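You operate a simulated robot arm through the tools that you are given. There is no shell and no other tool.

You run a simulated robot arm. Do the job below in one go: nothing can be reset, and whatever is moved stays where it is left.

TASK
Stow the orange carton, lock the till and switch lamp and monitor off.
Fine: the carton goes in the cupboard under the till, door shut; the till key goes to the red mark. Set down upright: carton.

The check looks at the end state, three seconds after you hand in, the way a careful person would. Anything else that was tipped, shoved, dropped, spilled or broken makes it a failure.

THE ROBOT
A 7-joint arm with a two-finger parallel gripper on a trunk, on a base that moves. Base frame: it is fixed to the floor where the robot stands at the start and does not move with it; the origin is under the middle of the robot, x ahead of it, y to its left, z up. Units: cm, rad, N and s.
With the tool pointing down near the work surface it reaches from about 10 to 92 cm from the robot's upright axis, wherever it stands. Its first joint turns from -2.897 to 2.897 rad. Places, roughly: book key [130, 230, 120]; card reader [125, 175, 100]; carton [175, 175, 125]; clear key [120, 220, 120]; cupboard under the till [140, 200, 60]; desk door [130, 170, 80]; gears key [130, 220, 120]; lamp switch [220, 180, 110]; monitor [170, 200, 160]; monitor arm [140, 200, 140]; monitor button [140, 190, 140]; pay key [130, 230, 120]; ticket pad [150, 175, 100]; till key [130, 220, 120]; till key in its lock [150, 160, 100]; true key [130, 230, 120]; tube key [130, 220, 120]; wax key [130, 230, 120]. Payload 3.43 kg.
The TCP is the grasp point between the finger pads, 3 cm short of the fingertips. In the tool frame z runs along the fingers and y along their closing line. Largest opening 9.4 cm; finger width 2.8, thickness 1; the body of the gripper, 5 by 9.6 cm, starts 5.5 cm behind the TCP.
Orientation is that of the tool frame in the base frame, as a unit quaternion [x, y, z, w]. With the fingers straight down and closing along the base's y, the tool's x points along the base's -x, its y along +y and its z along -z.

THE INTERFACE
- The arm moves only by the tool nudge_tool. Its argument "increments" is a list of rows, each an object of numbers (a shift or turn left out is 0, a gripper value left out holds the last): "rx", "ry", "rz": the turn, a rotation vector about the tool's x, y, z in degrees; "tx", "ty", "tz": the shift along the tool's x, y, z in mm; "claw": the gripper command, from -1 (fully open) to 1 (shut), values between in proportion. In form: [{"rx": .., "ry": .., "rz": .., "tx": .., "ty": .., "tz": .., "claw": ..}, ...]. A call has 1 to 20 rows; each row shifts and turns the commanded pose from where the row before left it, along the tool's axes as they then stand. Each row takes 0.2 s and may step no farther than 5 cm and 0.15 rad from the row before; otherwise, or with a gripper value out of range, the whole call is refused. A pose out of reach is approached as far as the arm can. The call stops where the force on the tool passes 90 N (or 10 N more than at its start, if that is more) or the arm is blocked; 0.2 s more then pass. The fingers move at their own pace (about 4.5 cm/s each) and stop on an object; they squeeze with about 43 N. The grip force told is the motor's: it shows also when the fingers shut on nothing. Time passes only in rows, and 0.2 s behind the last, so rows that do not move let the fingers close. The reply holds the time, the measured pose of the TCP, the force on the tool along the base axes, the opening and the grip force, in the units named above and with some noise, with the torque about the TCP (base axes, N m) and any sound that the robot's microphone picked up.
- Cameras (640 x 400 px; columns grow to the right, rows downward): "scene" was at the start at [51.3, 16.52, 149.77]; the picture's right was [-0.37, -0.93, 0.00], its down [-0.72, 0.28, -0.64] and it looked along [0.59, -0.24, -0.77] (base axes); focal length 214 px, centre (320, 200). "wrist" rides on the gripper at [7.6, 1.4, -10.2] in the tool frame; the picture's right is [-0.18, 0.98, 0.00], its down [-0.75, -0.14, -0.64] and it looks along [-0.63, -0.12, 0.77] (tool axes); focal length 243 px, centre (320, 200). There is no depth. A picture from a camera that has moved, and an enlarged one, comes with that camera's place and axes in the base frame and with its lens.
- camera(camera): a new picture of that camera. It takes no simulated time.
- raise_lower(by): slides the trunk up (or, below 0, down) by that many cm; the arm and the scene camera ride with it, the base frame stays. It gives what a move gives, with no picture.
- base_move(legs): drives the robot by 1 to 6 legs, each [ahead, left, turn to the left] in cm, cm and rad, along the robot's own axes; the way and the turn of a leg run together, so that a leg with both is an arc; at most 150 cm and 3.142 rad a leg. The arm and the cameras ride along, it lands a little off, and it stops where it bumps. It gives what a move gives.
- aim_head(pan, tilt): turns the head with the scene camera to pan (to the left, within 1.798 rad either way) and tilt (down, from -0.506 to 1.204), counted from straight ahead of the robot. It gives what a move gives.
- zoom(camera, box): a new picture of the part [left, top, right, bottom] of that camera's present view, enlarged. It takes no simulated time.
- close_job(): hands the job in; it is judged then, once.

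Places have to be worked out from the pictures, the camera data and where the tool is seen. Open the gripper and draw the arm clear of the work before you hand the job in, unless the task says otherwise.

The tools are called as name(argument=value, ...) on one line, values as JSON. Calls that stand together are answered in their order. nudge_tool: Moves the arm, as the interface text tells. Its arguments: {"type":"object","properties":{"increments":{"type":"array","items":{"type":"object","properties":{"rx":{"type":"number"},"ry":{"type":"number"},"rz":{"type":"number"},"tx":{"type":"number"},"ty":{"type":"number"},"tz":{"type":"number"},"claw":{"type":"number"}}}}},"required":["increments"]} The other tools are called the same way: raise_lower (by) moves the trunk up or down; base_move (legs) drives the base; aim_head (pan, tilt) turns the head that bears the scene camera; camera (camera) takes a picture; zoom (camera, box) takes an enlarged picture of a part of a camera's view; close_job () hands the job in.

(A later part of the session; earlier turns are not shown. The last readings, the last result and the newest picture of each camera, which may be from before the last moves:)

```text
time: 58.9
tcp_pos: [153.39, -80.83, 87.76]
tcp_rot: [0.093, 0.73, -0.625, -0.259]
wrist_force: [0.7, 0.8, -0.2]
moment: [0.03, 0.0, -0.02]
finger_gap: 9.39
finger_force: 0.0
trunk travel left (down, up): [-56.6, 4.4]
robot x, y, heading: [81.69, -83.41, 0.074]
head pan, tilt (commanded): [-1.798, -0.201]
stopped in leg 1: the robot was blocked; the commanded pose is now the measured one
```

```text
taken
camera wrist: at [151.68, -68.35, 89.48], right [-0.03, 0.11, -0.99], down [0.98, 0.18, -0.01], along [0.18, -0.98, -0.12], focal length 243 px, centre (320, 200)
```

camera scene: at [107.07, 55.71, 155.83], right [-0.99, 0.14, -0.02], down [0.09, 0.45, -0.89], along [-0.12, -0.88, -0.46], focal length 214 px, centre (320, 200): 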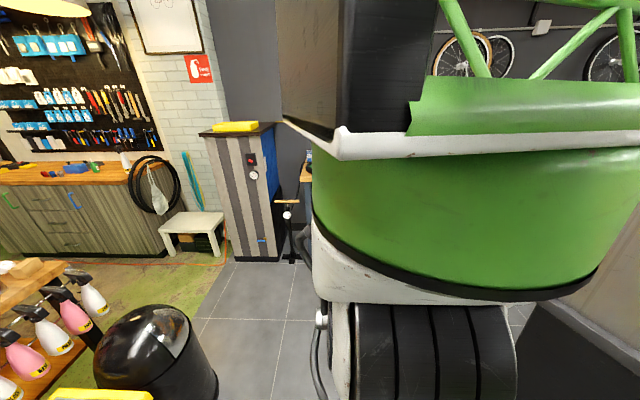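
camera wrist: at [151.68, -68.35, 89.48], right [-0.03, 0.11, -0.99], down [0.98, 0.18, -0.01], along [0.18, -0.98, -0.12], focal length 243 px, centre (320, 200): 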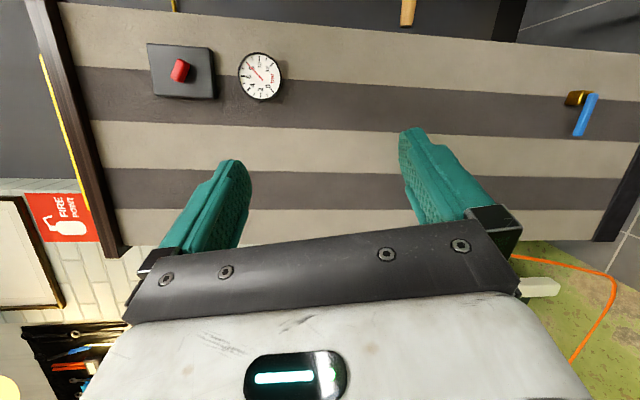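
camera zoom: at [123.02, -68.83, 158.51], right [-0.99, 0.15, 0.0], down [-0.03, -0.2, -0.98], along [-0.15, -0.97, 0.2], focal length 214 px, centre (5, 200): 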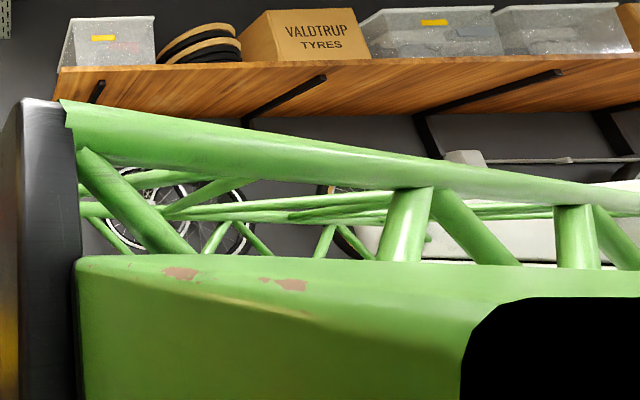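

Freed – but I queued one leg too many and it bumped something on the right at the very end (y≈−83). I'll look at what it touched before moving.

aim_head(pan=-1.5, tilt=0.9)

camera(camera="scene")

zoom(camera="scene", box=[630, 0, 640, 400])

aim_head(pan=-1.0, tilt=0.5)

camera(camera="scene")

```text
time: 60.3
tcp_pos: [153.39, -80.99, 87.86]
tcp_rot: [0.094, 0.73, -0.626, -0.258]
wrist_force: [0.3, 0.3, 0.0]
moment: [-0.02, -0.02, -0.01]
finger_gap: 9.39
finger_force: 0.0
trunk travel left (down, up): [-56.6, 4.4]
robot x, y, heading: [81.34, -83.2, 0.077]
head pan, tilt (commanded): [-1.499, 0.901]
```

```text
taken
camera scene: at [125.38, -68.07, 148.77], right [-0.99, -0.15, 0.0], down [-0.11, 0.77, -0.62], along [0.09, -0.62, -0.78], focal length 214 px, centre (320, 200)
```

scene: 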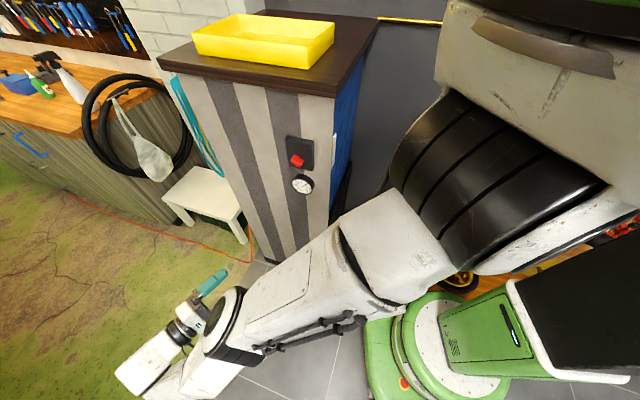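

```text
1.00 times, centred on (635, 200) of scene (not enlarged: the box is as wide or as high as the picture)
camera zoom: at [125.38, -68.07, 148.77], right [-0.99, -0.15, 0.0], down [-0.11, 0.77, -0.62], along [0.09, -0.62, -0.78], focal length 214 px, centre (5, 200)
```

zoom: 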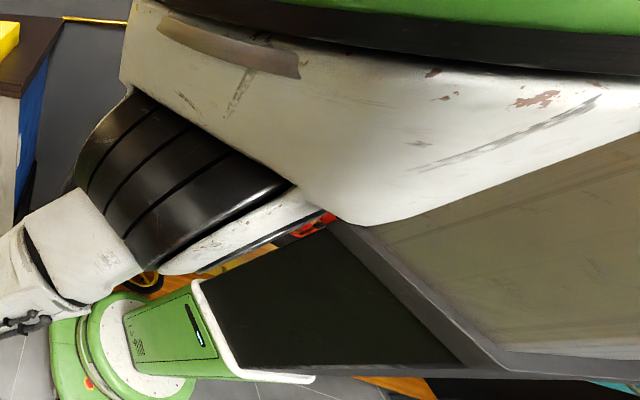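

```text
time: 61.2
tcp_pos: [153.38, -80.84, 87.95]
tcp_rot: [0.092, 0.73, -0.625, -0.259]
wrist_force: [1.1, 0.6, 0.2]
moment: [-0.01, 0.0, -0.02]
finger_gap: 9.4
finger_force: 0.0
trunk travel left (down, up): [-56.6, 4.4]
robot x, y, heading: [81.77, -83.2, 0.073]
head pan, tilt (commanded): [-1.0, 0.499]
```

```text
taken
camera scene: at [129.75, -67.87, 152.14], right [-0.8, -0.6, 0.0], down [-0.29, 0.38, -0.88], along [0.53, -0.7, -0.48], focal length 214 px, centre (320, 200)
```

scene: 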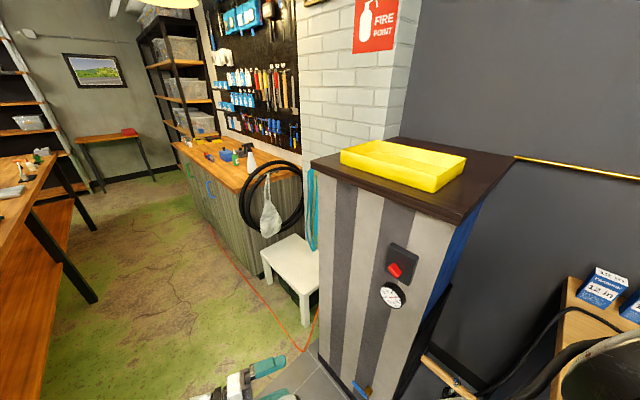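

The robot is upright again, and the pump, tray and cabinet look undisturbed (it only touched the bench front). I'll move left off the bench, then turn the fingers back down (about −82° about tool x, −22° about tool y).

base_move(legs=[[0, 30, 0]])

nudge_tool(increments=[{"rx": 0}, {"rx": -6.8, "ry": -1.9}, {"rx": -6.8, "ry": -1.9}, {"rx": -6.8, "ry": -1.9}, {"rx": -6.8, "ry": -1.9}, {"rx": -6.8, "ry": -1.9}, {"rx": -6.8, "ry": -1.9}, {"rx": -6.8, "ry": -1.9}, {"rx": -6.8, "ry": -1.9}, {"rx": -6.8, "ry": -1.9}, {"rx": -6.8, "ry": -1.9}, {"rx": -6.8, "ry": -1.9}, {"rx": -6.8, "ry": -1.9}, {"rx": 0}])

aim_head(pan=0.0, tilt=0.9)

camera(camera="scene")

```text
time: 63.3
tcp_pos: [150.92, -49.35, 87.83]
tcp_rot: [0.092, 0.73, -0.626, -0.258]
wrist_force: [-0.4, 0.1, 0.4]
moment: [-0.02, 0.01, -0.03]
finger_gap: 9.39
finger_force: 0.0
trunk travel left (down, up): [-56.6, 4.4]
robot x, y, heading: [79.5, -52.01, 0.075]
head pan, tilt (commanded): [-1.0, 0.499]
```

```text
time: 66.3
tcp_pos: [150.98, -49.39, 87.96]
tcp_rot: [0.121, 0.993, -0.005, 0.002]
wrist_force: [-0.2, -0.1, -0.3]
moment: [0.04, -0.02, -0.02]
finger_gap: 9.4
finger_force: 0.1
out of reach, approached as far as the arm can: row 2
trunk travel left (down, up): [-56.6, 4.4]
robot x, y, heading: [79.34, -51.75, 0.078]
head pan, tilt (commanded): [-1.0, 0.499]
```

```text
time: 67.6
tcp_pos: [150.96, -49.43, 87.84]
tcp_rot: [0.121, 0.993, -0.006, 0.002]
wrist_force: [1.0, 0.3, 1.0]
moment: [0.0, 0.02, 0.02]
finger_gap: 9.4
finger_force: 0.1
trunk travel left (down, up): [-56.6, 4.4]
robot x, y, heading: [79.1, -52.14, 0.079]
head pan, tilt (commanded): [0.0, 0.901]
```

```text
taken
camera scene: at [129.3, -28.53, 148.76], right [0.08, -1.0, 0.0], down [-0.78, -0.06, -0.62], along [0.62, 0.05, -0.78], focal length 214 px, centre (320, 200)
```

scene: 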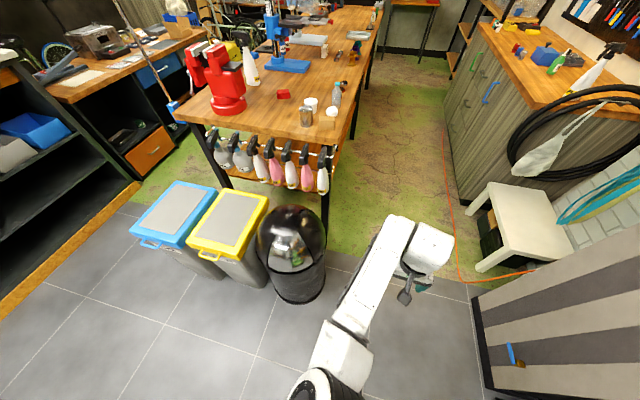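

Fingers are down again, 72 cm ahead of the robot. I'll draw the arm in and up a bit, then lower the trunk 20 cm so the boom and head pass well under the hung wheel.

nudge_tool(increments=[{"tx": 40, "tz": -25}, {"tx": 40, "tz": -25}, {"tx": 40, "tz": -25}, {"tx": 40, "tz": -25}, {"tx": 40, "tz": -25}, {"tx": 40, "tz": -25}, {"rz": 0}])

raise_lower(by=-20)

camera(camera="scene")

```text
time: 69.2
tcp_pos: [128.48, -43.61, 102.19]
tcp_rot: [0.121, 0.993, -0.007, 0.001]
wrist_force: [0.4, 0.4, 0.0]
moment: [0.0, -0.01, 0.0]
finger_gap: 9.39
finger_force: 0.1
out of reach, approached as far as the arm can: row 6
trunk travel left (down, up): [-56.6, 4.4]
robot x, y, heading: [79.31, -51.96, 0.079]
head pan, tilt (commanded): [0.0, 0.901]
```

```text
time: 71.3
tcp_pos: [128.37, -43.72, 82.18]
tcp_rot: [0.122, 0.993, -0.005, 0.002]
wrist_force: [0.9, 0.1, -0.5]
moment: [-0.04, 0.05, -0.02]
finger_gap: 9.4
finger_force: 0.0
trunk travel left (down, up): [-36.6, 24.4]
robot x, y, heading: [79.08, -51.98, 0.079]
head pan, tilt (commanded): [0.0, 0.901]
```

```text
taken
camera scene: at [129.28, -28.52, 128.77], right [0.08, -1.0, 0.0], down [-0.78, -0.06, -0.62], along [0.62, 0.05, -0.78], focal length 214 px, centre (320, 200)
```

scene: 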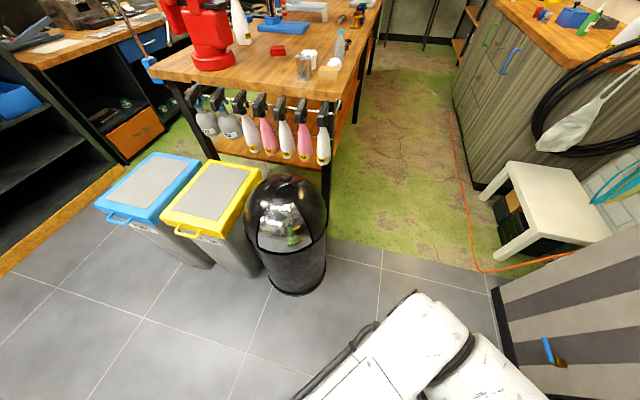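

Everything's upright and lower now. I'll turn left to face the desk while well clear of the bins, then look up-left to check the hung wheel before driving.

base_move(legs=[[0, 0, 1.32]])

aim_head(pan=0.3, tilt=0.0)

camera(camera="scene")

```text
time: 75.0
tcp_pos: [82.91, -2.16, 82.14]
tcp_rot: [-0.518, 0.856, -0.004, 0.005]
wrist_force: [0.2, 0.9, -0.4]
moment: [-0.01, 0.01, -0.01]
finger_gap: 9.39
finger_force: 0.1
trunk travel left (down, up): [-36.6, 24.4]
robot x, y, heading: [79.47, -51.76, 1.41]
head pan, tilt (commanded): [0.0, 0.901]
```

```text
time: 76.2
tcp_pos: [82.79, -2.14, 82.1]
tcp_rot: [-0.518, 0.855, -0.002, 0.005]
wrist_force: [0.0, -0.3, -0.1]
moment: [-0.02, -0.01, 0.02]
finger_gap: 9.42
finger_force: 0.1
trunk travel left (down, up): [-36.6, 24.4]
robot x, y, heading: [78.96, -51.64, 1.406]
head pan, tilt (commanded): [0.3, 0.0]
```

```text
taken
camera scene: at [65.74, 3.62, 136.76], right [0.99, 0.14, 0.0], down [0.0, 0.0, -1.0], along [-0.14, 0.99, 0.0], focal length 214 px, centre (320, 200)
```

scene: 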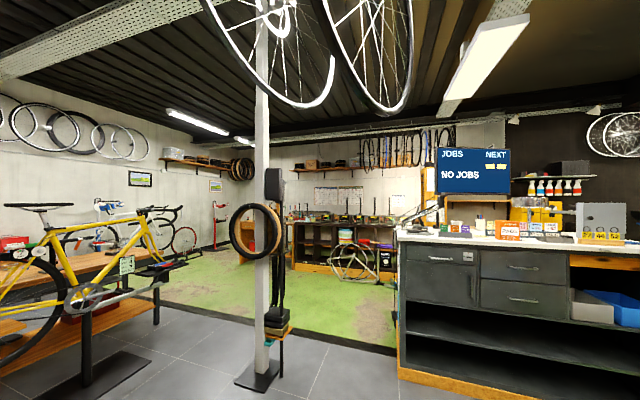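

Two wheels hang at about (56,56) and (78,59), bottoms near z≈159; my path at x≈95–115 with the boom below z≈145 is clear. Driving to about (115,70) in two legs.

base_move(legs=[[40, -15, 0], [80, 0, 0]])

aim_head(pan=0.0, tilt=0.3)

camera(camera="scene")

```text
time: 82.7
tcp_pos: [117.34, 112.98, 82.13]
tcp_rot: [-0.518, 0.855, -0.002, 0.005]
wrist_force: [-0.5, 0.4, 0.3]
moment: [-0.01, 0.0, 0.02]
finger_gap: 9.39
finger_force: 0.0
trunk travel left (down, up): [-36.6, 24.4]
robot x, y, heading: [113.5, 63.49, 1.413]
head pan, tilt (commanded): [0.3, 0.0]
```

```text
time: 83.5
tcp_pos: [117.34, 112.93, 82.26]
tcp_rot: [-0.518, 0.855, -0.003, 0.005]
wrist_force: [0.2, 0.5, 1.1]
moment: [0.0, 0.04, 0.02]
finger_gap: 9.42
finger_force: 0.1
trunk travel left (down, up): [-36.6, 24.4]
robot x, y, heading: [114.15, 62.94, 1.41]
head pan, tilt (commanded): [0.0, 0.3]
```

```text
taken
camera scene: at [103.0, 119.03, 134.0], right [0.99, -0.16, 0.0], down [-0.05, -0.29, -0.96], along [0.15, 0.94, -0.3], focal length 214 px, centre (320, 200)
```

scene: 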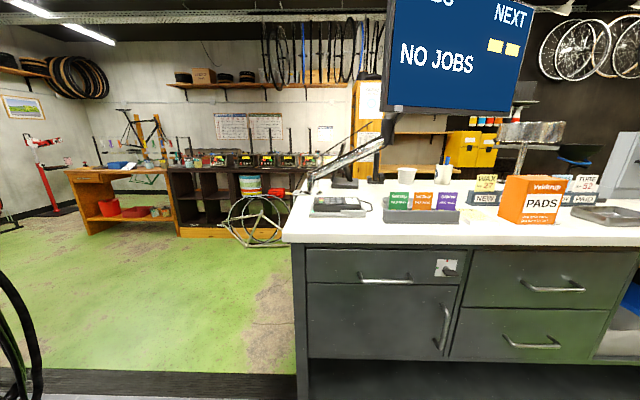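

Now at (114,63) facing the desk. I'll take close-ups of the monitor, the countertop items, and the drawer/lock.

zoom(camera="scene", box=[290, 150, 470, 260])

zoom(camera="scene", box=[460, 110, 640, 260])

zoom(camera="scene", box=[290, 230, 480, 380])

zoom(camera="scene", box=[360, 0, 560, 130])

```text
3.56 times, centred on (380, 205) of scene
camera zoom: at [103.0, 119.03, 134.0], right [0.99, -0.16, 0.0], down [-0.05, -0.29, -0.96], along [0.15, 0.94, -0.3], focal length 763 px, centre (107, 182)
```

zoom: 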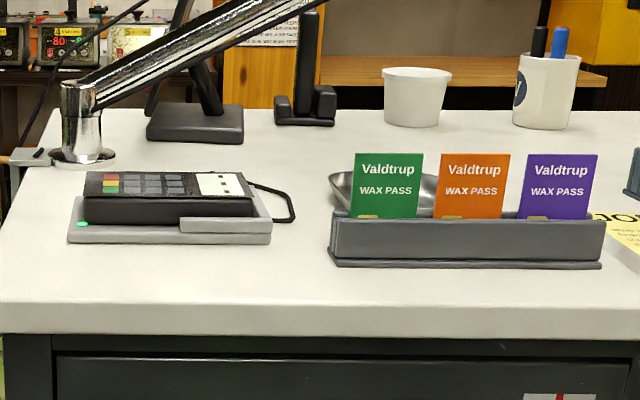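

```text
2.67 times, centred on (550, 185) of scene
camera zoom: at [103.0, 119.03, 134.0], right [0.99, -0.16, 0.0], down [-0.05, -0.29, -0.96], along [0.15, 0.94, -0.3], focal length 572 px, centre (-293, 240)
```

zoom: 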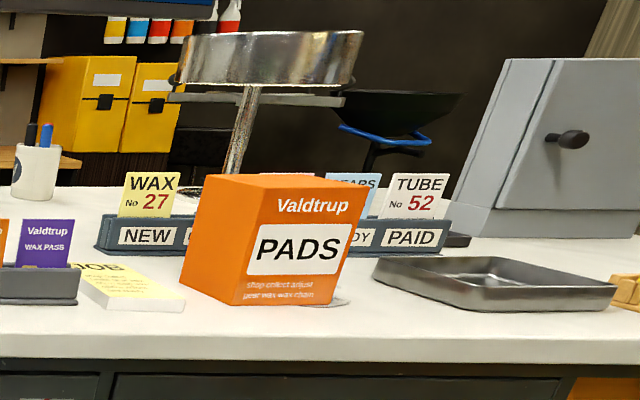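

```text
2.67 times, centred on (385, 305) of scene
camera zoom: at [103.0, 119.03, 134.0], right [0.99, -0.16, 0.0], down [-0.05, -0.29, -0.96], along [0.15, 0.94, -0.3], focal length 572 px, centre (147, -80)
```

zoom: 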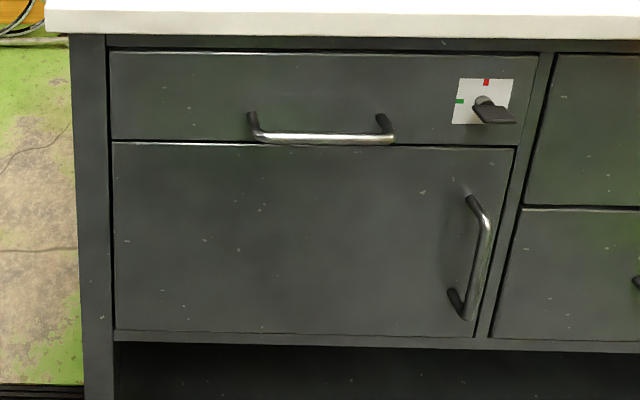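

```text
3.08 times, centred on (460, 65) of scene
camera zoom: at [103.0, 119.03, 134.0], right [0.99, -0.16, 0.0], down [-0.05, -0.29, -0.96], along [0.15, 0.94, -0.3], focal length 660 px, centre (-111, 615)
```

zoom: 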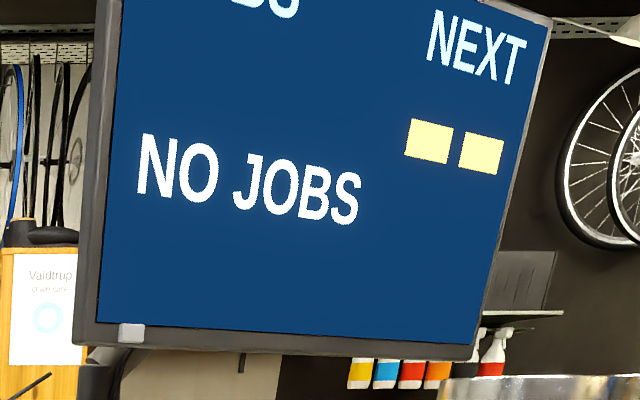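

The lock is at about (144,162,99); the door spans x≈107–148, z≈68–94; the carton (~11×6×12 cm) stands at about (170,166) on the counter at z≈110. Before driving near the bins I want to know the robot's own rear extent, so I look down-back on both sides.

aim_head(pan=1.797, tilt=1.0)

zoom(camera="scene", box=[0, 0, 10, 400])

aim_head(pan=-1.797, tilt=1.0)

zoom(camera="scene", box=[630, 0, 640, 400])

camera(camera="scene")

```text
time: 85.3
tcp_pos: [117.3, 112.9, 82.1]
tcp_rot: [-0.518, 0.855, -0.003, 0.005]
wrist_force: [-0.4, 0.0, 0.1]
moment: [0.01, 0.02, -0.02]
finger_gap: 9.38
finger_force: 0.1
trunk travel left (down, up): [-36.6, 24.4]
robot x, y, heading: [113.42, 63.62, 1.41]
head pan, tilt (commanded): [1.798, 1.0]
```

```text
1.00 times, centred on (5, 200) of scene (not enlarged: the box is as wide or as high as the picture)
camera zoom: at [94.57, 109.35, 128.04], right [-0.07, 1.0, 0.0], down [0.84, 0.06, -0.54], along [-0.54, -0.04, -0.84], focal length 214 px, centre (635, 200)
```

zoom: 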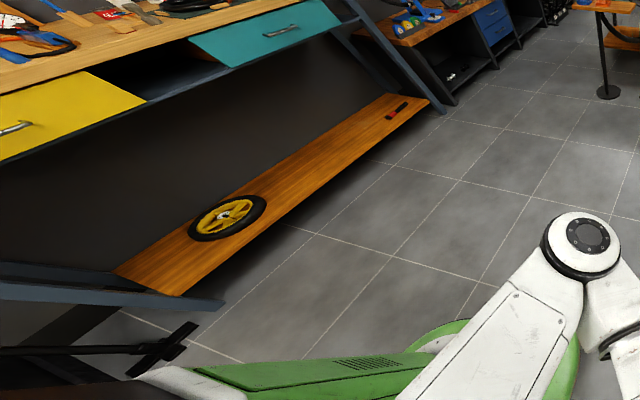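

```text
time: 88.3
tcp_pos: [117.47, 113.05, 82.25]
tcp_rot: [-0.519, 0.855, -0.003, 0.005]
wrist_force: [-0.3, -0.1, 0.1]
moment: [-0.02, 0.01, -0.04]
finger_gap: 9.42
finger_force: 0.1
trunk travel left (down, up): [-36.6, 24.4]
robot x, y, heading: [113.83, 63.57, 1.414]
head pan, tilt (commanded): [-1.798, 1.0]
```

```text
1.00 times, centred on (635, 200) of scene (not enlarged: the box is as wide or as high as the picture)
camera zoom: at [107.97, 107.19, 128.04], right [-0.38, -0.93, 0.0], down [-0.78, 0.32, -0.54], along [0.5, -0.2, -0.84], focal length 214 px, centre (5, 200)
```

zoom: 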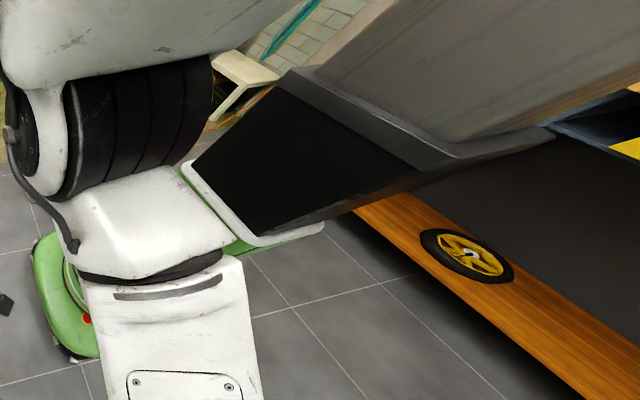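

```text
taken
camera scene: at [107.97, 107.19, 128.04], right [-0.38, -0.93, 0.0], down [-0.78, 0.32, -0.54], along [0.5, -0.2, -0.84], focal length 214 px, centre (320, 200)
```

scene: 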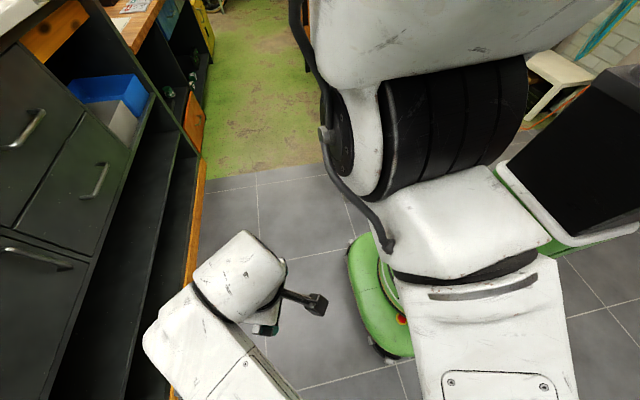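

The base reaches ~20 cm ahead and less than ~40 cm behind its axis. I'll raise the trunk again (away from the wheels here) and draw the gripper back and up so it clears the counter height, then drive closer.

raise_lower(by=14)

nudge_tool(increments=[{"tx": 19, "ty": -6, "tz": -42}, {"tx": 19, "ty": -6, "tz": -42}, {"tx": 19, "ty": -6, "tz": -42}, {"tx": 19, "ty": -6, "tz": -42}, {"tx": 19, "ty": -6, "tz": -42}, {"tz": 0}])

```text
time: 90.0
tcp_pos: [117.32, 112.87, 96.19]
tcp_rot: [-0.518, 0.855, -0.003, 0.005]
wrist_force: [-0.2, 0.1, 0.1]
moment: [0.01, 0.0, 0.0]
finger_gap: 9.41
finger_force: 0.1
trunk travel left (down, up): [-50.6, 10.4]
robot x, y, heading: [113.61, 63.12, 1.413]
head pan, tilt (commanded): [-1.798, 1.0]
```

```text
time: 91.4
tcp_pos: [122.92, 112.03, 99.77]
tcp_rot: [-0.517, 0.842, -0.115, 0.1]
wrist_force: [0.3, -0.4, -0.9]
moment: [-0.01, 0.0, 0.01]
finger_gap: 9.38
finger_force: 0.2
out of reach, approached as far as the arm can: row 1, 2, 3, 4, 5
trunk travel left (down, up): [-50.6, 10.4]
robot x, y, heading: [113.94, 62.96, 1.411]
head pan, tilt (commanded): [-1.798, 1.0]
stopped in row 6: the arm was blocked; the commanded pose is now the measured one
```

With the trunk lower the arm couldn't reach that high close in, and its pose got skewed. I'll raise the trunk to nearly the top (no wheels above here) and look at the arm.

raise_lower(by=9.5)

aim_head(pan=-0.3, tilt=0.8)

camera(camera="scene")

```text
time: 92.7
tcp_pos: [122.88, 111.96, 109.49]
tcp_rot: [-0.518, 0.842, -0.114, 0.101]
wrist_force: [-0.8, -0.3, -0.2]
moment: [0.02, -0.01, 0.0]
finger_gap: 9.4
finger_force: 0.2
trunk travel left (down, up): [-60.1, 0.9]
robot x, y, heading: [113.59, 63.24, 1.412]
head pan, tilt (commanded): [-1.798, 1.0]
```

```text
time: 94.3
tcp_pos: [122.84, 111.81, 109.37]
tcp_rot: [-0.517, 0.843, -0.113, 0.099]
wrist_force: [-0.6, -0.7, -0.3]
moment: [-0.01, 0.0, -0.03]
finger_gap: 9.42
finger_force: 0.0
trunk travel left (down, up): [-60.1, 0.9]
robot x, y, heading: [113.94, 63.16, 1.411]
head pan, tilt (commanded): [-0.3, 0.799]
```

```text
taken
camera scene: at [105.1, 117.03, 153.05], right [0.9, -0.44, 0.0], down [-0.32, -0.64, -0.7], along [0.31, 0.62, -0.72], focal length 214 px, centre (320, 200)
```

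scene: 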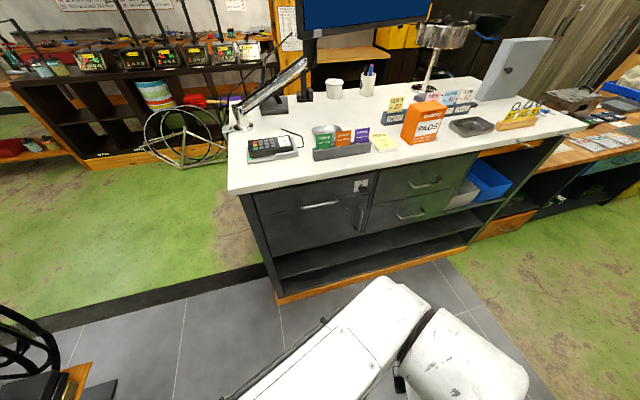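

Good overview from up here. I'll zoom into the counter's right part (lamp, tray, keys) and the lock.

zoom(camera="scene", box=[380, 10, 580, 145])

zoom(camera="scene", box=[330, 170, 390, 210])

zoom(camera="scene", box=[220, 40, 420, 175])

```text
2.96 times, centred on (480, 78) of scene
camera zoom: at [105.1, 117.03, 153.05], right [0.9, -0.44, 0.0], down [-0.32, -0.64, -0.7], along [0.31, 0.62, -0.72], focal length 636 px, centre (-154, 563)
```

zoom: 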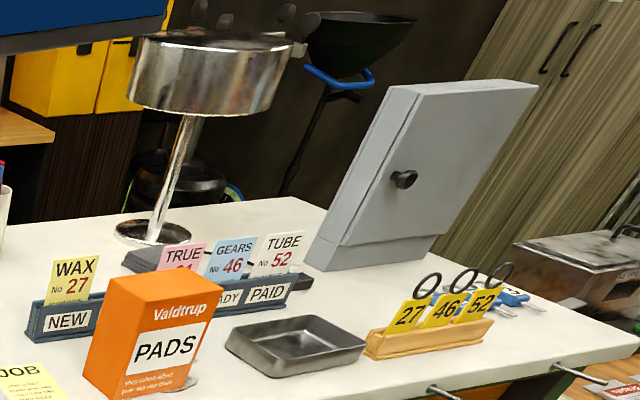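

```text
10.00 times, centred on (360, 190) of scene
camera zoom: at [105.1, 117.03, 153.05], right [0.9, -0.44, 0.0], down [-0.32, -0.64, -0.7], along [0.31, 0.62, -0.72], focal length 2145 px, centre (-80, 300)
```

zoom: 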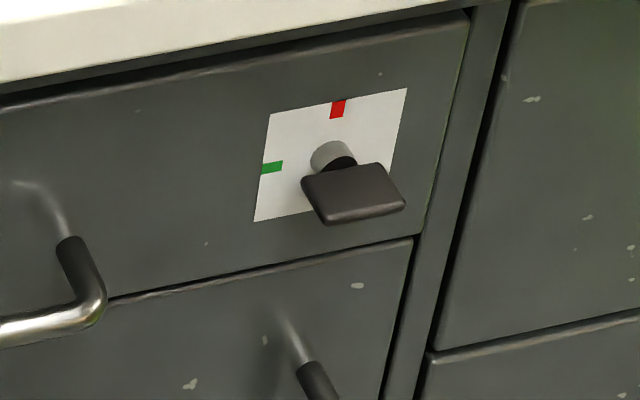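

```text
2.96 times, centred on (320, 108) of scene
camera zoom: at [105.1, 117.03, 153.05], right [0.9, -0.44, 0.0], down [-0.32, -0.64, -0.7], along [0.31, 0.62, -0.72], focal length 636 px, centre (320, 474)
```

zoom: 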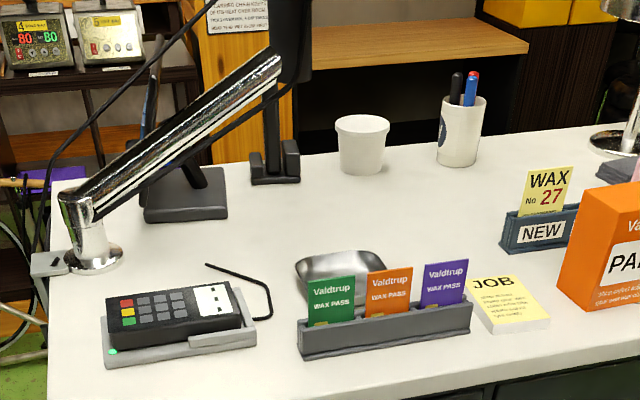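

The key's bow lies flat toward the green mark; it must turn 90° clockwise to red at the top. I'll drive to about (145,98) for a closer look at the lamp area, staying clear of the blue bin.

base_move(legs=[[38, -25, 0]])

aim_head(pan=-0.5, tilt=0.5)

camera(camera="scene")

```text
time: 97.0
tcp_pos: [153.29, 144.8, 109.33]
tcp_rot: [-0.522, 0.84, -0.114, 0.101]
wrist_force: [0.3, -0.9, 0.2]
moment: [0.0, 0.02, -0.05]
finger_gap: 9.42
finger_force: 0.1
trunk travel left (down, up): [-60.1, 0.9]
robot x, y, heading: [144.92, 96.3, 1.418]
head pan, tilt (commanded): [-0.3, 0.799]
```

```text
time: 97.8
tcp_pos: [153.17, 144.68, 109.32]
tcp_rot: [-0.522, 0.839, -0.114, 0.102]
wrist_force: [-0.1, 0.0, -0.4]
moment: [0.01, 0.0, -0.02]
finger_gap: 9.41
finger_force: 0.0
trunk travel left (down, up): [-60.1, 0.9]
robot x, y, heading: [144.57, 95.59, 1.424]
head pan, tilt (commanded): [-0.499, 0.499]
```

```text
taken
camera scene: at [137.33, 149.7, 155.64], right [0.8, -0.6, 0.0], down [-0.29, -0.38, -0.88], along [0.53, 0.7, -0.48], focal length 214 px, centre (320, 200)
```

scene: 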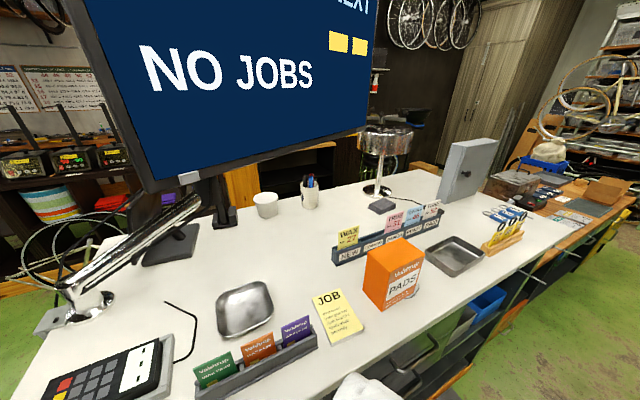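

zoom(camera="scene", box=[320, 110, 480, 220])

zoom(camera="scene", box=[320, 200, 480, 310])

zoom(camera="scene", box=[130, 130, 250, 210])

```text
3.64 times, centred on (400, 165) of scene
camera zoom: at [137.33, 149.7, 155.64], right [0.8, -0.6, 0.0], down [-0.29, -0.38, -0.88], along [0.53, 0.7, -0.48], focal length 780 px, centre (29, 327)
```

zoom: 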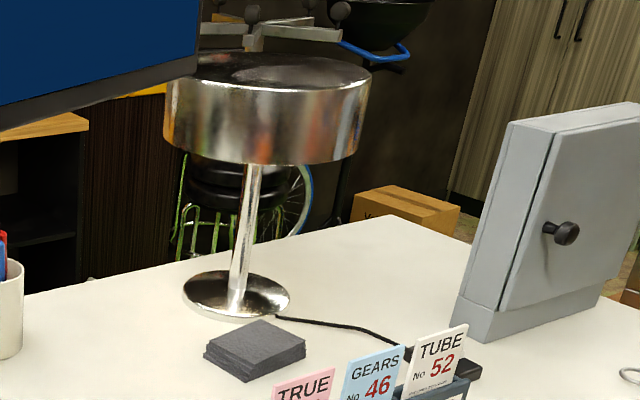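

```text
3.64 times, centred on (400, 255) of scene
camera zoom: at [137.33, 149.7, 155.64], right [0.8, -0.6, 0.0], down [-0.29, -0.38, -0.88], along [0.53, 0.7, -0.48], focal length 780 px, centre (29, 0)
```

zoom: 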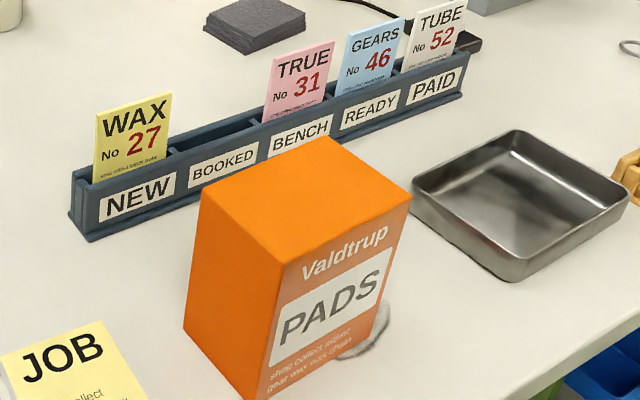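

```text
5.00 times, centred on (190, 170) of scene
camera zoom: at [137.33, 149.7, 155.64], right [0.8, -0.6, 0.0], down [-0.29, -0.38, -0.88], along [0.53, 0.7, -0.48], focal length 1072 px, centre (970, 350)
```

zoom: 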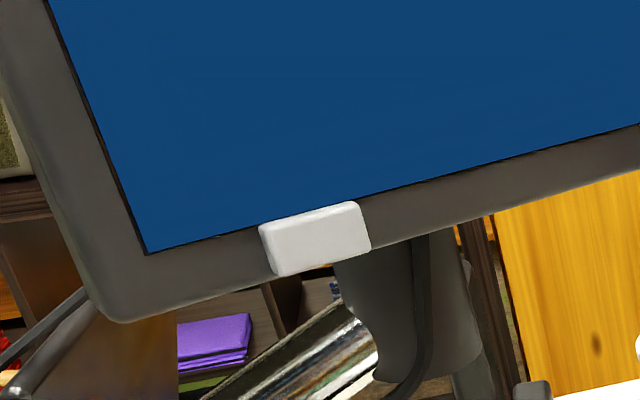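

The lamp cord ends in an inline switch at about (219,179,110); the monitor button is at about (140,189,142); the monitor is turned ~0.24 rad. First the till key: I'll shift the base to about (133,87) so the lock is straight ahead at ~75 cm.

base_move(legs=[[-9, 10, 0]])

nudge_tool(increments=[{"rx": 0}, {"tz": 20, "rx": 3.14, "ry": -5.85, "rz": -4.48}, {"rx": 3.14, "ry": -5.85, "rz": -4.48}, {"rx": 3.14, "ry": -5.85, "rz": -4.48}, {"rx": 3.14, "ry": -5.85, "rz": -4.48}])

```text
time: 99.1
tcp_pos: [141.8, 137.53, 109.33]
tcp_rot: [-0.522, 0.839, -0.114, 0.101]
wrist_force: [-0.3, -0.4, 0.0]
moment: [0.02, 0.01, 0.02]
finger_gap: 9.41
finger_force: 0.0
trunk travel left (down, up): [-60.1, 0.9]
robot x, y, heading: [133.05, 88.75, 1.422]
head pan, tilt (commanded): [-0.499, 0.499]
```

```text
time: 100.3
tcp_pos: [142.35, 137.67, 107.31]
tcp_rot: [-0.642, 0.693, -0.111, 0.307]
wrist_force: [0.9, 0.9, 0.5]
moment: [0.01, -0.03, 0.01]
finger_gap: 9.4
finger_force: 0.0
out of reach, approached as far as the arm can: row 3
trunk travel left (down, up): [-60.1, 0.9]
robot x, y, heading: [133.25, 88.8, 1.422]
head pan, tilt (commanded): [-0.499, 0.499]
```

The turn is under way; I'll shift the TCP a bit farther forward and lower, then continue rotating toward fingers pointing at the desk with the closing line vertical.

nudge_tool(increments=[{"tx": -26, "ty": 16, "tz": 24}, {"tx": -26, "ty": 16, "tz": 24}, {"tx": -26, "ty": 16, "tz": 24}, {"rx": 3.14, "ry": -5.85, "rz": -4.48}, {"rx": 3.14, "ry": -5.85, "rz": -4.48}, {"rx": 3.14, "ry": -5.85, "rz": -4.48}, {"rx": 3.14, "ry": -5.85, "rz": -4.48}, {"rx": 3.14, "ry": -5.85, "rz": -4.48}, {"rx": 3.14, "ry": -5.85, "rz": -4.48}, {"rx": 3.14, "ry": -5.85, "rz": -4.48}, {"rx": 3.14, "ry": -5.85, "rz": -4.48}, {"rx": 3.14, "ry": -5.85, "rz": -4.48}, {"rx": 3.14, "ry": -5.85, "rz": -4.48}, {"rx": 3.14, "ry": -5.85, "rz": -4.48}, {"rx": 0}])

camera(camera="wrist")

```text
time: 103.5
tcp_pos: [136.03, 151.63, 105.54]
tcp_rot: [0.717, -0.127, 0.067, -0.682]
wrist_force: [-1.0, 0.2, 0.6]
moment: [-0.01, 0.03, 0.02]
finger_gap: 9.39
finger_force: 0.1
out of reach, approached as far as the arm can: row 10, 11, 13, 14
trunk travel left (down, up): [-60.1, 0.9]
robot x, y, heading: [132.94, 88.73, 1.423]
head pan, tilt (commanded): [-0.499, 0.499]
```

```text
taken
camera wrist: at [140.4, 139.44, 104.36], right [-0.27, 0.01, -0.96], down [-0.88, -0.41, 0.24], along [-0.39, 0.91, 0.12], focal length 243 px, centre (320, 200)
```

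wrist: 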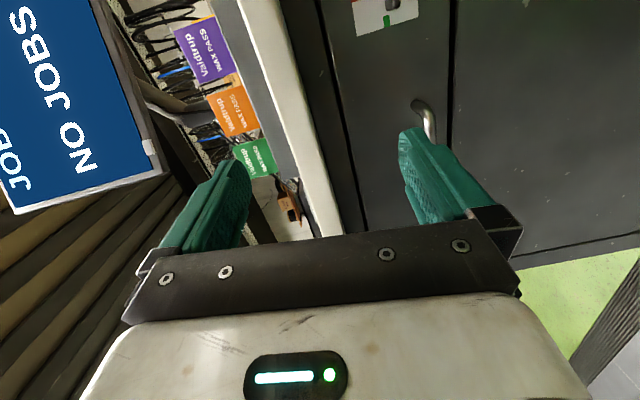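

Fingers now point at the desk with the closing line vertical. Key axis: plate at about (144.1,161.9,100.9), bow ~2 cm in front. I'll move to 12 cm in front, square up and close to about 4 cm.

nudge_tool(increments=[{"tx": 33, "ty": 20.5, "tz": 2.5, "claw": 0.15}, {"tx": 33, "ty": 20.5, "tz": 2.5}, {"rx": 1.6, "ry": -3.0, "rz": -2.3}, {"rx": 1.6, "ry": -3.0, "rz": -2.3}, {"rx": 0}, {"rx": 0}])

camera(camera="wrist")

aim_head(pan=-0.1, tilt=0.9)

camera(camera="scene")

```text
time: 104.9
tcp_pos: [133.48, 152.35, 105.57]
tcp_rot: [0.706, -0.061, 0.061, -0.703]
wrist_force: [1.1, -0.3, -0.4]
moment: [-0.02, -0.01, 0.0]
finger_gap: 4.0
finger_force: 0.0
out of reach, approached as far as the arm can: row 1, 2, 3, 4
trunk travel left (down, up): [-60.1, 0.9]
robot x, y, heading: [133.38, 88.66, 1.426]
head pan, tilt (commanded): [-0.499, 0.499]
```

```text
taken
camera wrist: at [139.17, 140.86, 104.38], right [-0.18, 0.03, -0.98], down [-0.85, -0.5, 0.14], along [-0.49, 0.86, 0.12], focal length 243 px, centre (320, 200)
```

wrist: 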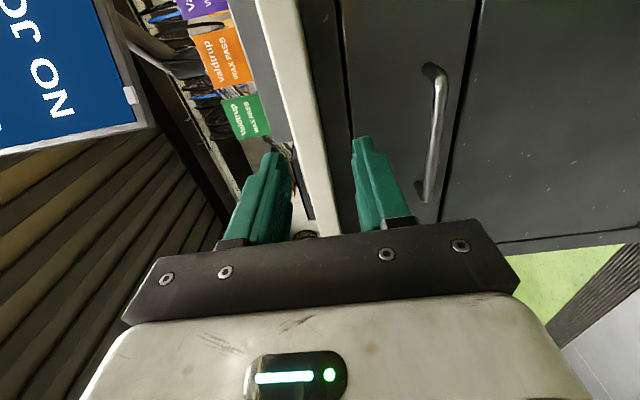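

```text
time: 105.8
tcp_pos: [133.49, 152.33, 105.71]
tcp_rot: [0.705, -0.062, 0.059, -0.704]
wrist_force: [0.5, -0.3, 0.0]
moment: [0.04, 0.01, 0.05]
finger_gap: 4.01
finger_force: 0.1
trunk travel left (down, up): [-60.1, 0.9]
robot x, y, heading: [133.15, 88.8, 1.422]
head pan, tilt (commanded): [-0.099, 0.901]
```

```text
taken
camera scene: at [122.4, 142.52, 152.27], right [0.97, -0.25, 0.0], down [-0.19, -0.76, -0.62], along [0.15, 0.6, -0.78], focal length 214 px, centre (320, 200)
```

scene: 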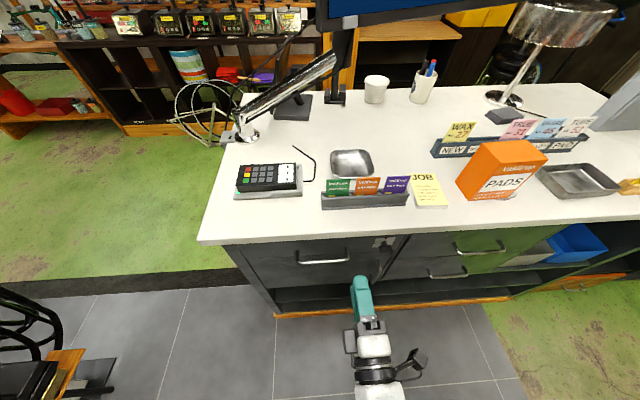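

The arm is folded too tightly for that pose (out of reach), so I'll back the base off 15 cm to give it room.

base_move(legs=[[-15, 0, 0]])

nudge_tool(increments=[{"tz": 0}, {"tz": 30}, {"tz": 30}, {"tz": 30}, {"tz": 0}])

```text
time: 107.1
tcp_pos: [131.33, 137.38, 105.54]
tcp_rot: [0.705, -0.062, 0.061, -0.704]
wrist_force: [-0.3, 0.3, -0.2]
moment: [-0.01, -0.02, 0.01]
finger_gap: 4.02
finger_force: 0.1
trunk travel left (down, up): [-60.1, 0.9]
robot x, y, heading: [131.32, 73.79, 1.421]
head pan, tilt (commanded): [-0.099, 0.901]
```

```text
time: 108.3
tcp_pos: [132.76, 146.21, 105.59]
tcp_rot: [0.705, -0.062, 0.061, -0.704]
wrist_force: [0.3, 0.4, 0.0]
moment: [-0.01, -0.03, 0.01]
finger_gap: 4.02
finger_force: 0.0
trunk travel left (down, up): [-60.1, 0.9]
robot x, y, heading: [130.76, 73.68, 1.422]
head pan, tilt (commanded): [-0.099, 0.901]
```

Orientation is now square to the desk front. I'll shift 8.5 cm right and 4.7 cm down to line up with the key.

nudge_tool(increments=[{"tx": 28.3, "ty": 15.7}, {"tx": 28.3, "ty": 15.7}, {"tx": 28.3, "ty": 15.7}, {"tx": 0}])

camera(camera="wrist")

aim_head(pan=-0.3, tilt=0.9)

camera(camera="scene")

```text
time: 109.3
tcp_pos: [137.62, 145.61, 102.56]
tcp_rot: [0.704, -0.062, 0.061, -0.704]
wrist_force: [0.2, -0.4, 0.1]
moment: [0.0, 0.03, -0.01]
finger_gap: 4.01
finger_force: 0.0
out of reach, approached as far as the arm can: row 2, 3
trunk travel left (down, up): [-60.1, 0.9]
robot x, y, heading: [131.12, 73.55, 1.418]
head pan, tilt (commanded): [-0.099, 0.901]
```

```text
taken
camera wrist: at [143.26, 134.15, 101.37], right [-0.18, 0.03, -0.98], down [-0.85, -0.5, 0.14], along [-0.49, 0.86, 0.12], focal length 243 px, centre (320, 200)
```

wrist: 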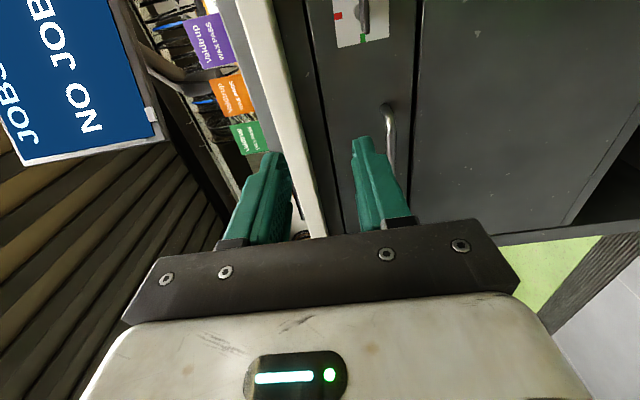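

```text
time: 110.0
tcp_pos: [137.6, 145.63, 102.63]
tcp_rot: [0.706, -0.063, 0.061, -0.703]
wrist_force: [-0.5, 0.0, -0.3]
moment: [-0.02, -0.01, -0.01]
finger_gap: 3.99
finger_force: 0.0
trunk travel left (down, up): [-60.1, 0.9]
robot x, y, heading: [130.65, 73.83, 1.417]
head pan, tilt (commanded): [-0.3, 0.901]
```

```text
taken
camera scene: at [121.64, 127.11, 152.27], right [0.9, -0.44, 0.0], down [-0.34, -0.71, -0.62], along [0.27, 0.56, -0.78], focal length 214 px, centre (320, 200)
```

scene: 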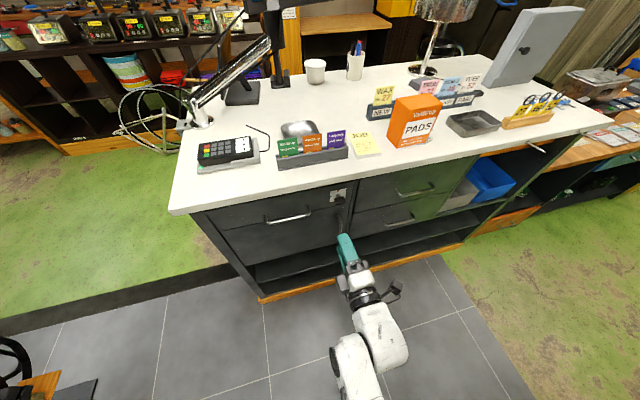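

Some joint limit is in the way in this arm posture. Let me look down at the arm's configuration.

aim_head(pan=-0.6, tilt=1.2)

camera(camera="scene")

zoom(camera="scene", box=[0, 390, 640, 400])

```text
time: 110.8
tcp_pos: [137.44, 145.69, 102.62]
tcp_rot: [0.705, -0.062, 0.061, -0.704]
wrist_force: [0.7, 0.1, -0.4]
moment: [-0.03, 0.0, -0.02]
finger_gap: 4.03
finger_force: 0.0
trunk travel left (down, up): [-60.1, 0.9]
robot x, y, heading: [131.1, 73.58, 1.421]
head pan, tilt (commanded): [-0.6, 1.201]
```

```text
taken
camera scene: at [122.17, 124.41, 150.29], right [0.73, -0.68, 0.0], down [-0.64, -0.68, -0.36], along [0.25, 0.27, -0.93], focal length 214 px, centre (320, 200)
```

scene: 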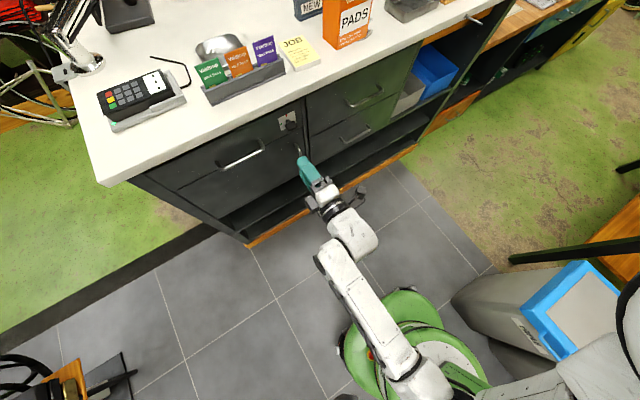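

```text
1.00 times, centred on (320, 395) of scene (not enlarged: the box is as wide or as high as the picture)
camera zoom: at [122.17, 124.41, 150.29], right [0.73, -0.68, 0.0], down [-0.64, -0.68, -0.36], along [0.25, 0.27, -0.93], focal length 214 px, centre (320, 5)
```

zoom: 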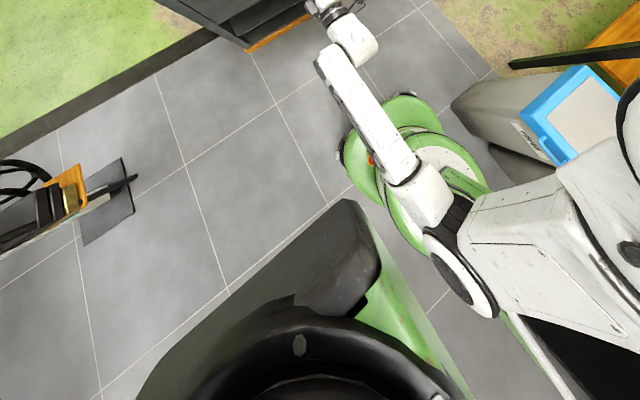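

The elbow hangs low-left and the wrist is probably near a roll limit. I'll turn the tool +90° about its axis (to the natural roll) and see whether the lock position becomes reachable.

nudge_tool(increments=[{"rz": 8.2}, {"rz": 8.2}, {"rz": 8.2}, {"rz": 8.2}, {"rz": 8.2}, {"rz": 8.2}, {"rz": 8.2}, {"rz": 8.2}, {"rz": 8.2}, {"rz": 8.2}, {"rz": 8.0}, {"rz": 0}, {"rz": 0}])

```text
time: 113.7
tcp_pos: [137.35, 145.69, 102.62]
tcp_rot: [-0.455, 0.542, 0.455, 0.54]
wrist_force: [0.4, 1.0, 0.1]
moment: [0.0, -0.04, -0.02]
finger_gap: 4.0
finger_force: 0.0
trunk travel left (down, up): [-60.1, 0.9]
robot x, y, heading: [131.19, 73.73, 1.42]
head pan, tilt (commanded): [-0.6, 1.201]
```

Natural roll reached without trouble. Now I test moving 5 cm right and 2 cm down in this roll.

nudge_tool(increments=[{"ty": -25, "tx": 8}, {"ty": -25, "tx": 8}, {"ty": 0}])

```text
time: 114.5
tcp_pos: [137.8, 145.75, 102.56]
tcp_rot: [-0.454, 0.543, 0.454, 0.541]
wrist_force: [-0.6, 0.2, 0.5]
moment: [0.01, 0.01, -0.03]
finger_gap: 4.01
finger_force: 0.2
out of reach, approached as far as the arm can: row 1, 2
trunk travel left (down, up): [-60.1, 0.9]
robot x, y, heading: [130.55, 73.51, 1.422]
head pan, tilt (commanded): [-0.6, 1.201]
```

The limit isn't the roll but lies toward the robot's right side: the elbow sits left, so targets further left in the robot frame should be easier. I'll shift the base 14 cm to the right.

base_move(legs=[[0, -14, 0]])

nudge_tool(increments=[{"ty": 0}, {"ty": 25, "tx": 5}, {"ty": 25, "tx": 5}, {"ty": 25, "tx": 5}, {"ty": 0}])

```text
time: 115.8
tcp_pos: [151.78, 143.63, 102.31]
tcp_rot: [-0.454, 0.543, 0.454, 0.542]
wrist_force: [-0.6, -0.2, 0.6]
moment: [-0.01, -0.04, -0.04]
finger_gap: 4.0
finger_force: 0.1
trunk travel left (down, up): [-60.1, 0.9]
robot x, y, heading: [145.15, 72.34, 1.421]
head pan, tilt (commanded): [-0.6, 1.201]
```

```text
time: 117.0
tcp_pos: [144.61, 145.04, 100.76]
tcp_rot: [-0.455, 0.542, 0.455, 0.541]
wrist_force: [-1.0, 0.4, 0.0]
moment: [-0.01, -0.04, 0.05]
finger_gap: 4.0
finger_force: 0.2
trunk travel left (down, up): [-60.1, 0.9]
robot x, y, heading: [145.29, 71.43, 1.417]
head pan, tilt (commanded): [-0.6, 1.201]
```

Reachable now. I'll move 3.3 cm left onto the key axis and roll −90° so the fingers straddle the flat bow vertically, then check with the cameras.

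nudge_tool(increments=[{"ty": 33}, {"rz": -8.2}, {"rz": -8.2}, {"rz": -8.2}, {"rz": -8.2}, {"rz": -8.2}, {"rz": -8.2}, {"rz": -8.2}, {"rz": -8.2}, {"rz": -8.2}, {"rz": -8.2}, {"rz": -8.0}, {"rz": 0}, {"rz": 0}])

camera(camera="wrist")

aim_head(pan=0.05, tilt=1.0)

camera(camera="scene")

```text
time: 120.0
tcp_pos: [141.17, 145.65, 100.76]
tcp_rot: [0.706, -0.062, 0.062, -0.703]
wrist_force: [-0.8, -0.1, -1.0]
moment: [0.01, 0.01, 0.0]
finger_gap: 3.99
finger_force: 0.1
trunk travel left (down, up): [-60.1, 0.9]
robot x, y, heading: [145.44, 71.59, 1.417]
head pan, tilt (commanded): [-0.6, 1.201]
```

```text
taken
camera wrist: at [146.82, 134.06, 99.59], right [-0.18, 0.03, -0.98], down [-0.85, -0.5, 0.14], along [-0.49, 0.87, 0.12], focal length 243 px, centre (320, 200)
```

wrist: 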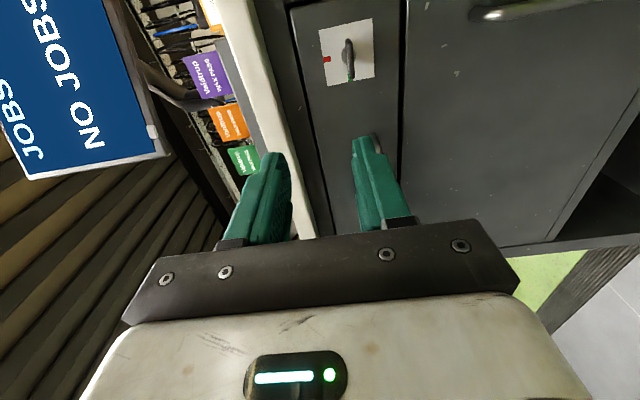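

```text
time: 121.0
tcp_pos: [141.16, 145.62, 100.88]
tcp_rot: [0.705, -0.063, 0.062, -0.704]
wrist_force: [-0.4, -0.7, -0.9]
moment: [0.01, 0.02, 0.01]
finger_gap: 4.01
finger_force: 0.1
trunk travel left (down, up): [-60.1, 0.9]
robot x, y, heading: [144.65, 72.0, 1.415]
head pan, tilt (commanded): [0.051, 1.0]
```

```text
taken
camera scene: at [133.0, 125.07, 151.54], right [0.99, -0.1, 0.0], down [-0.08, -0.84, -0.54], along [0.05, 0.54, -0.84], focal length 214 px, centre (320, 200)
```

scene: 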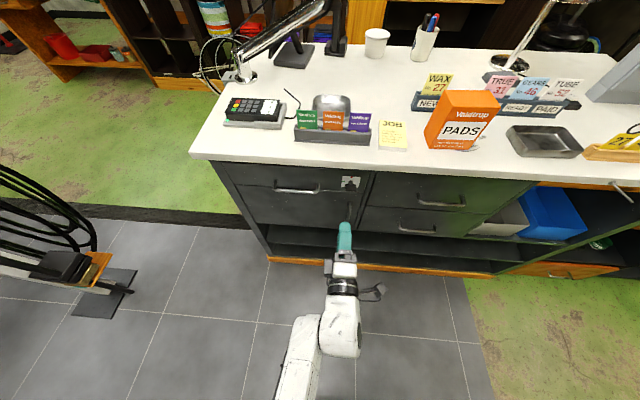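

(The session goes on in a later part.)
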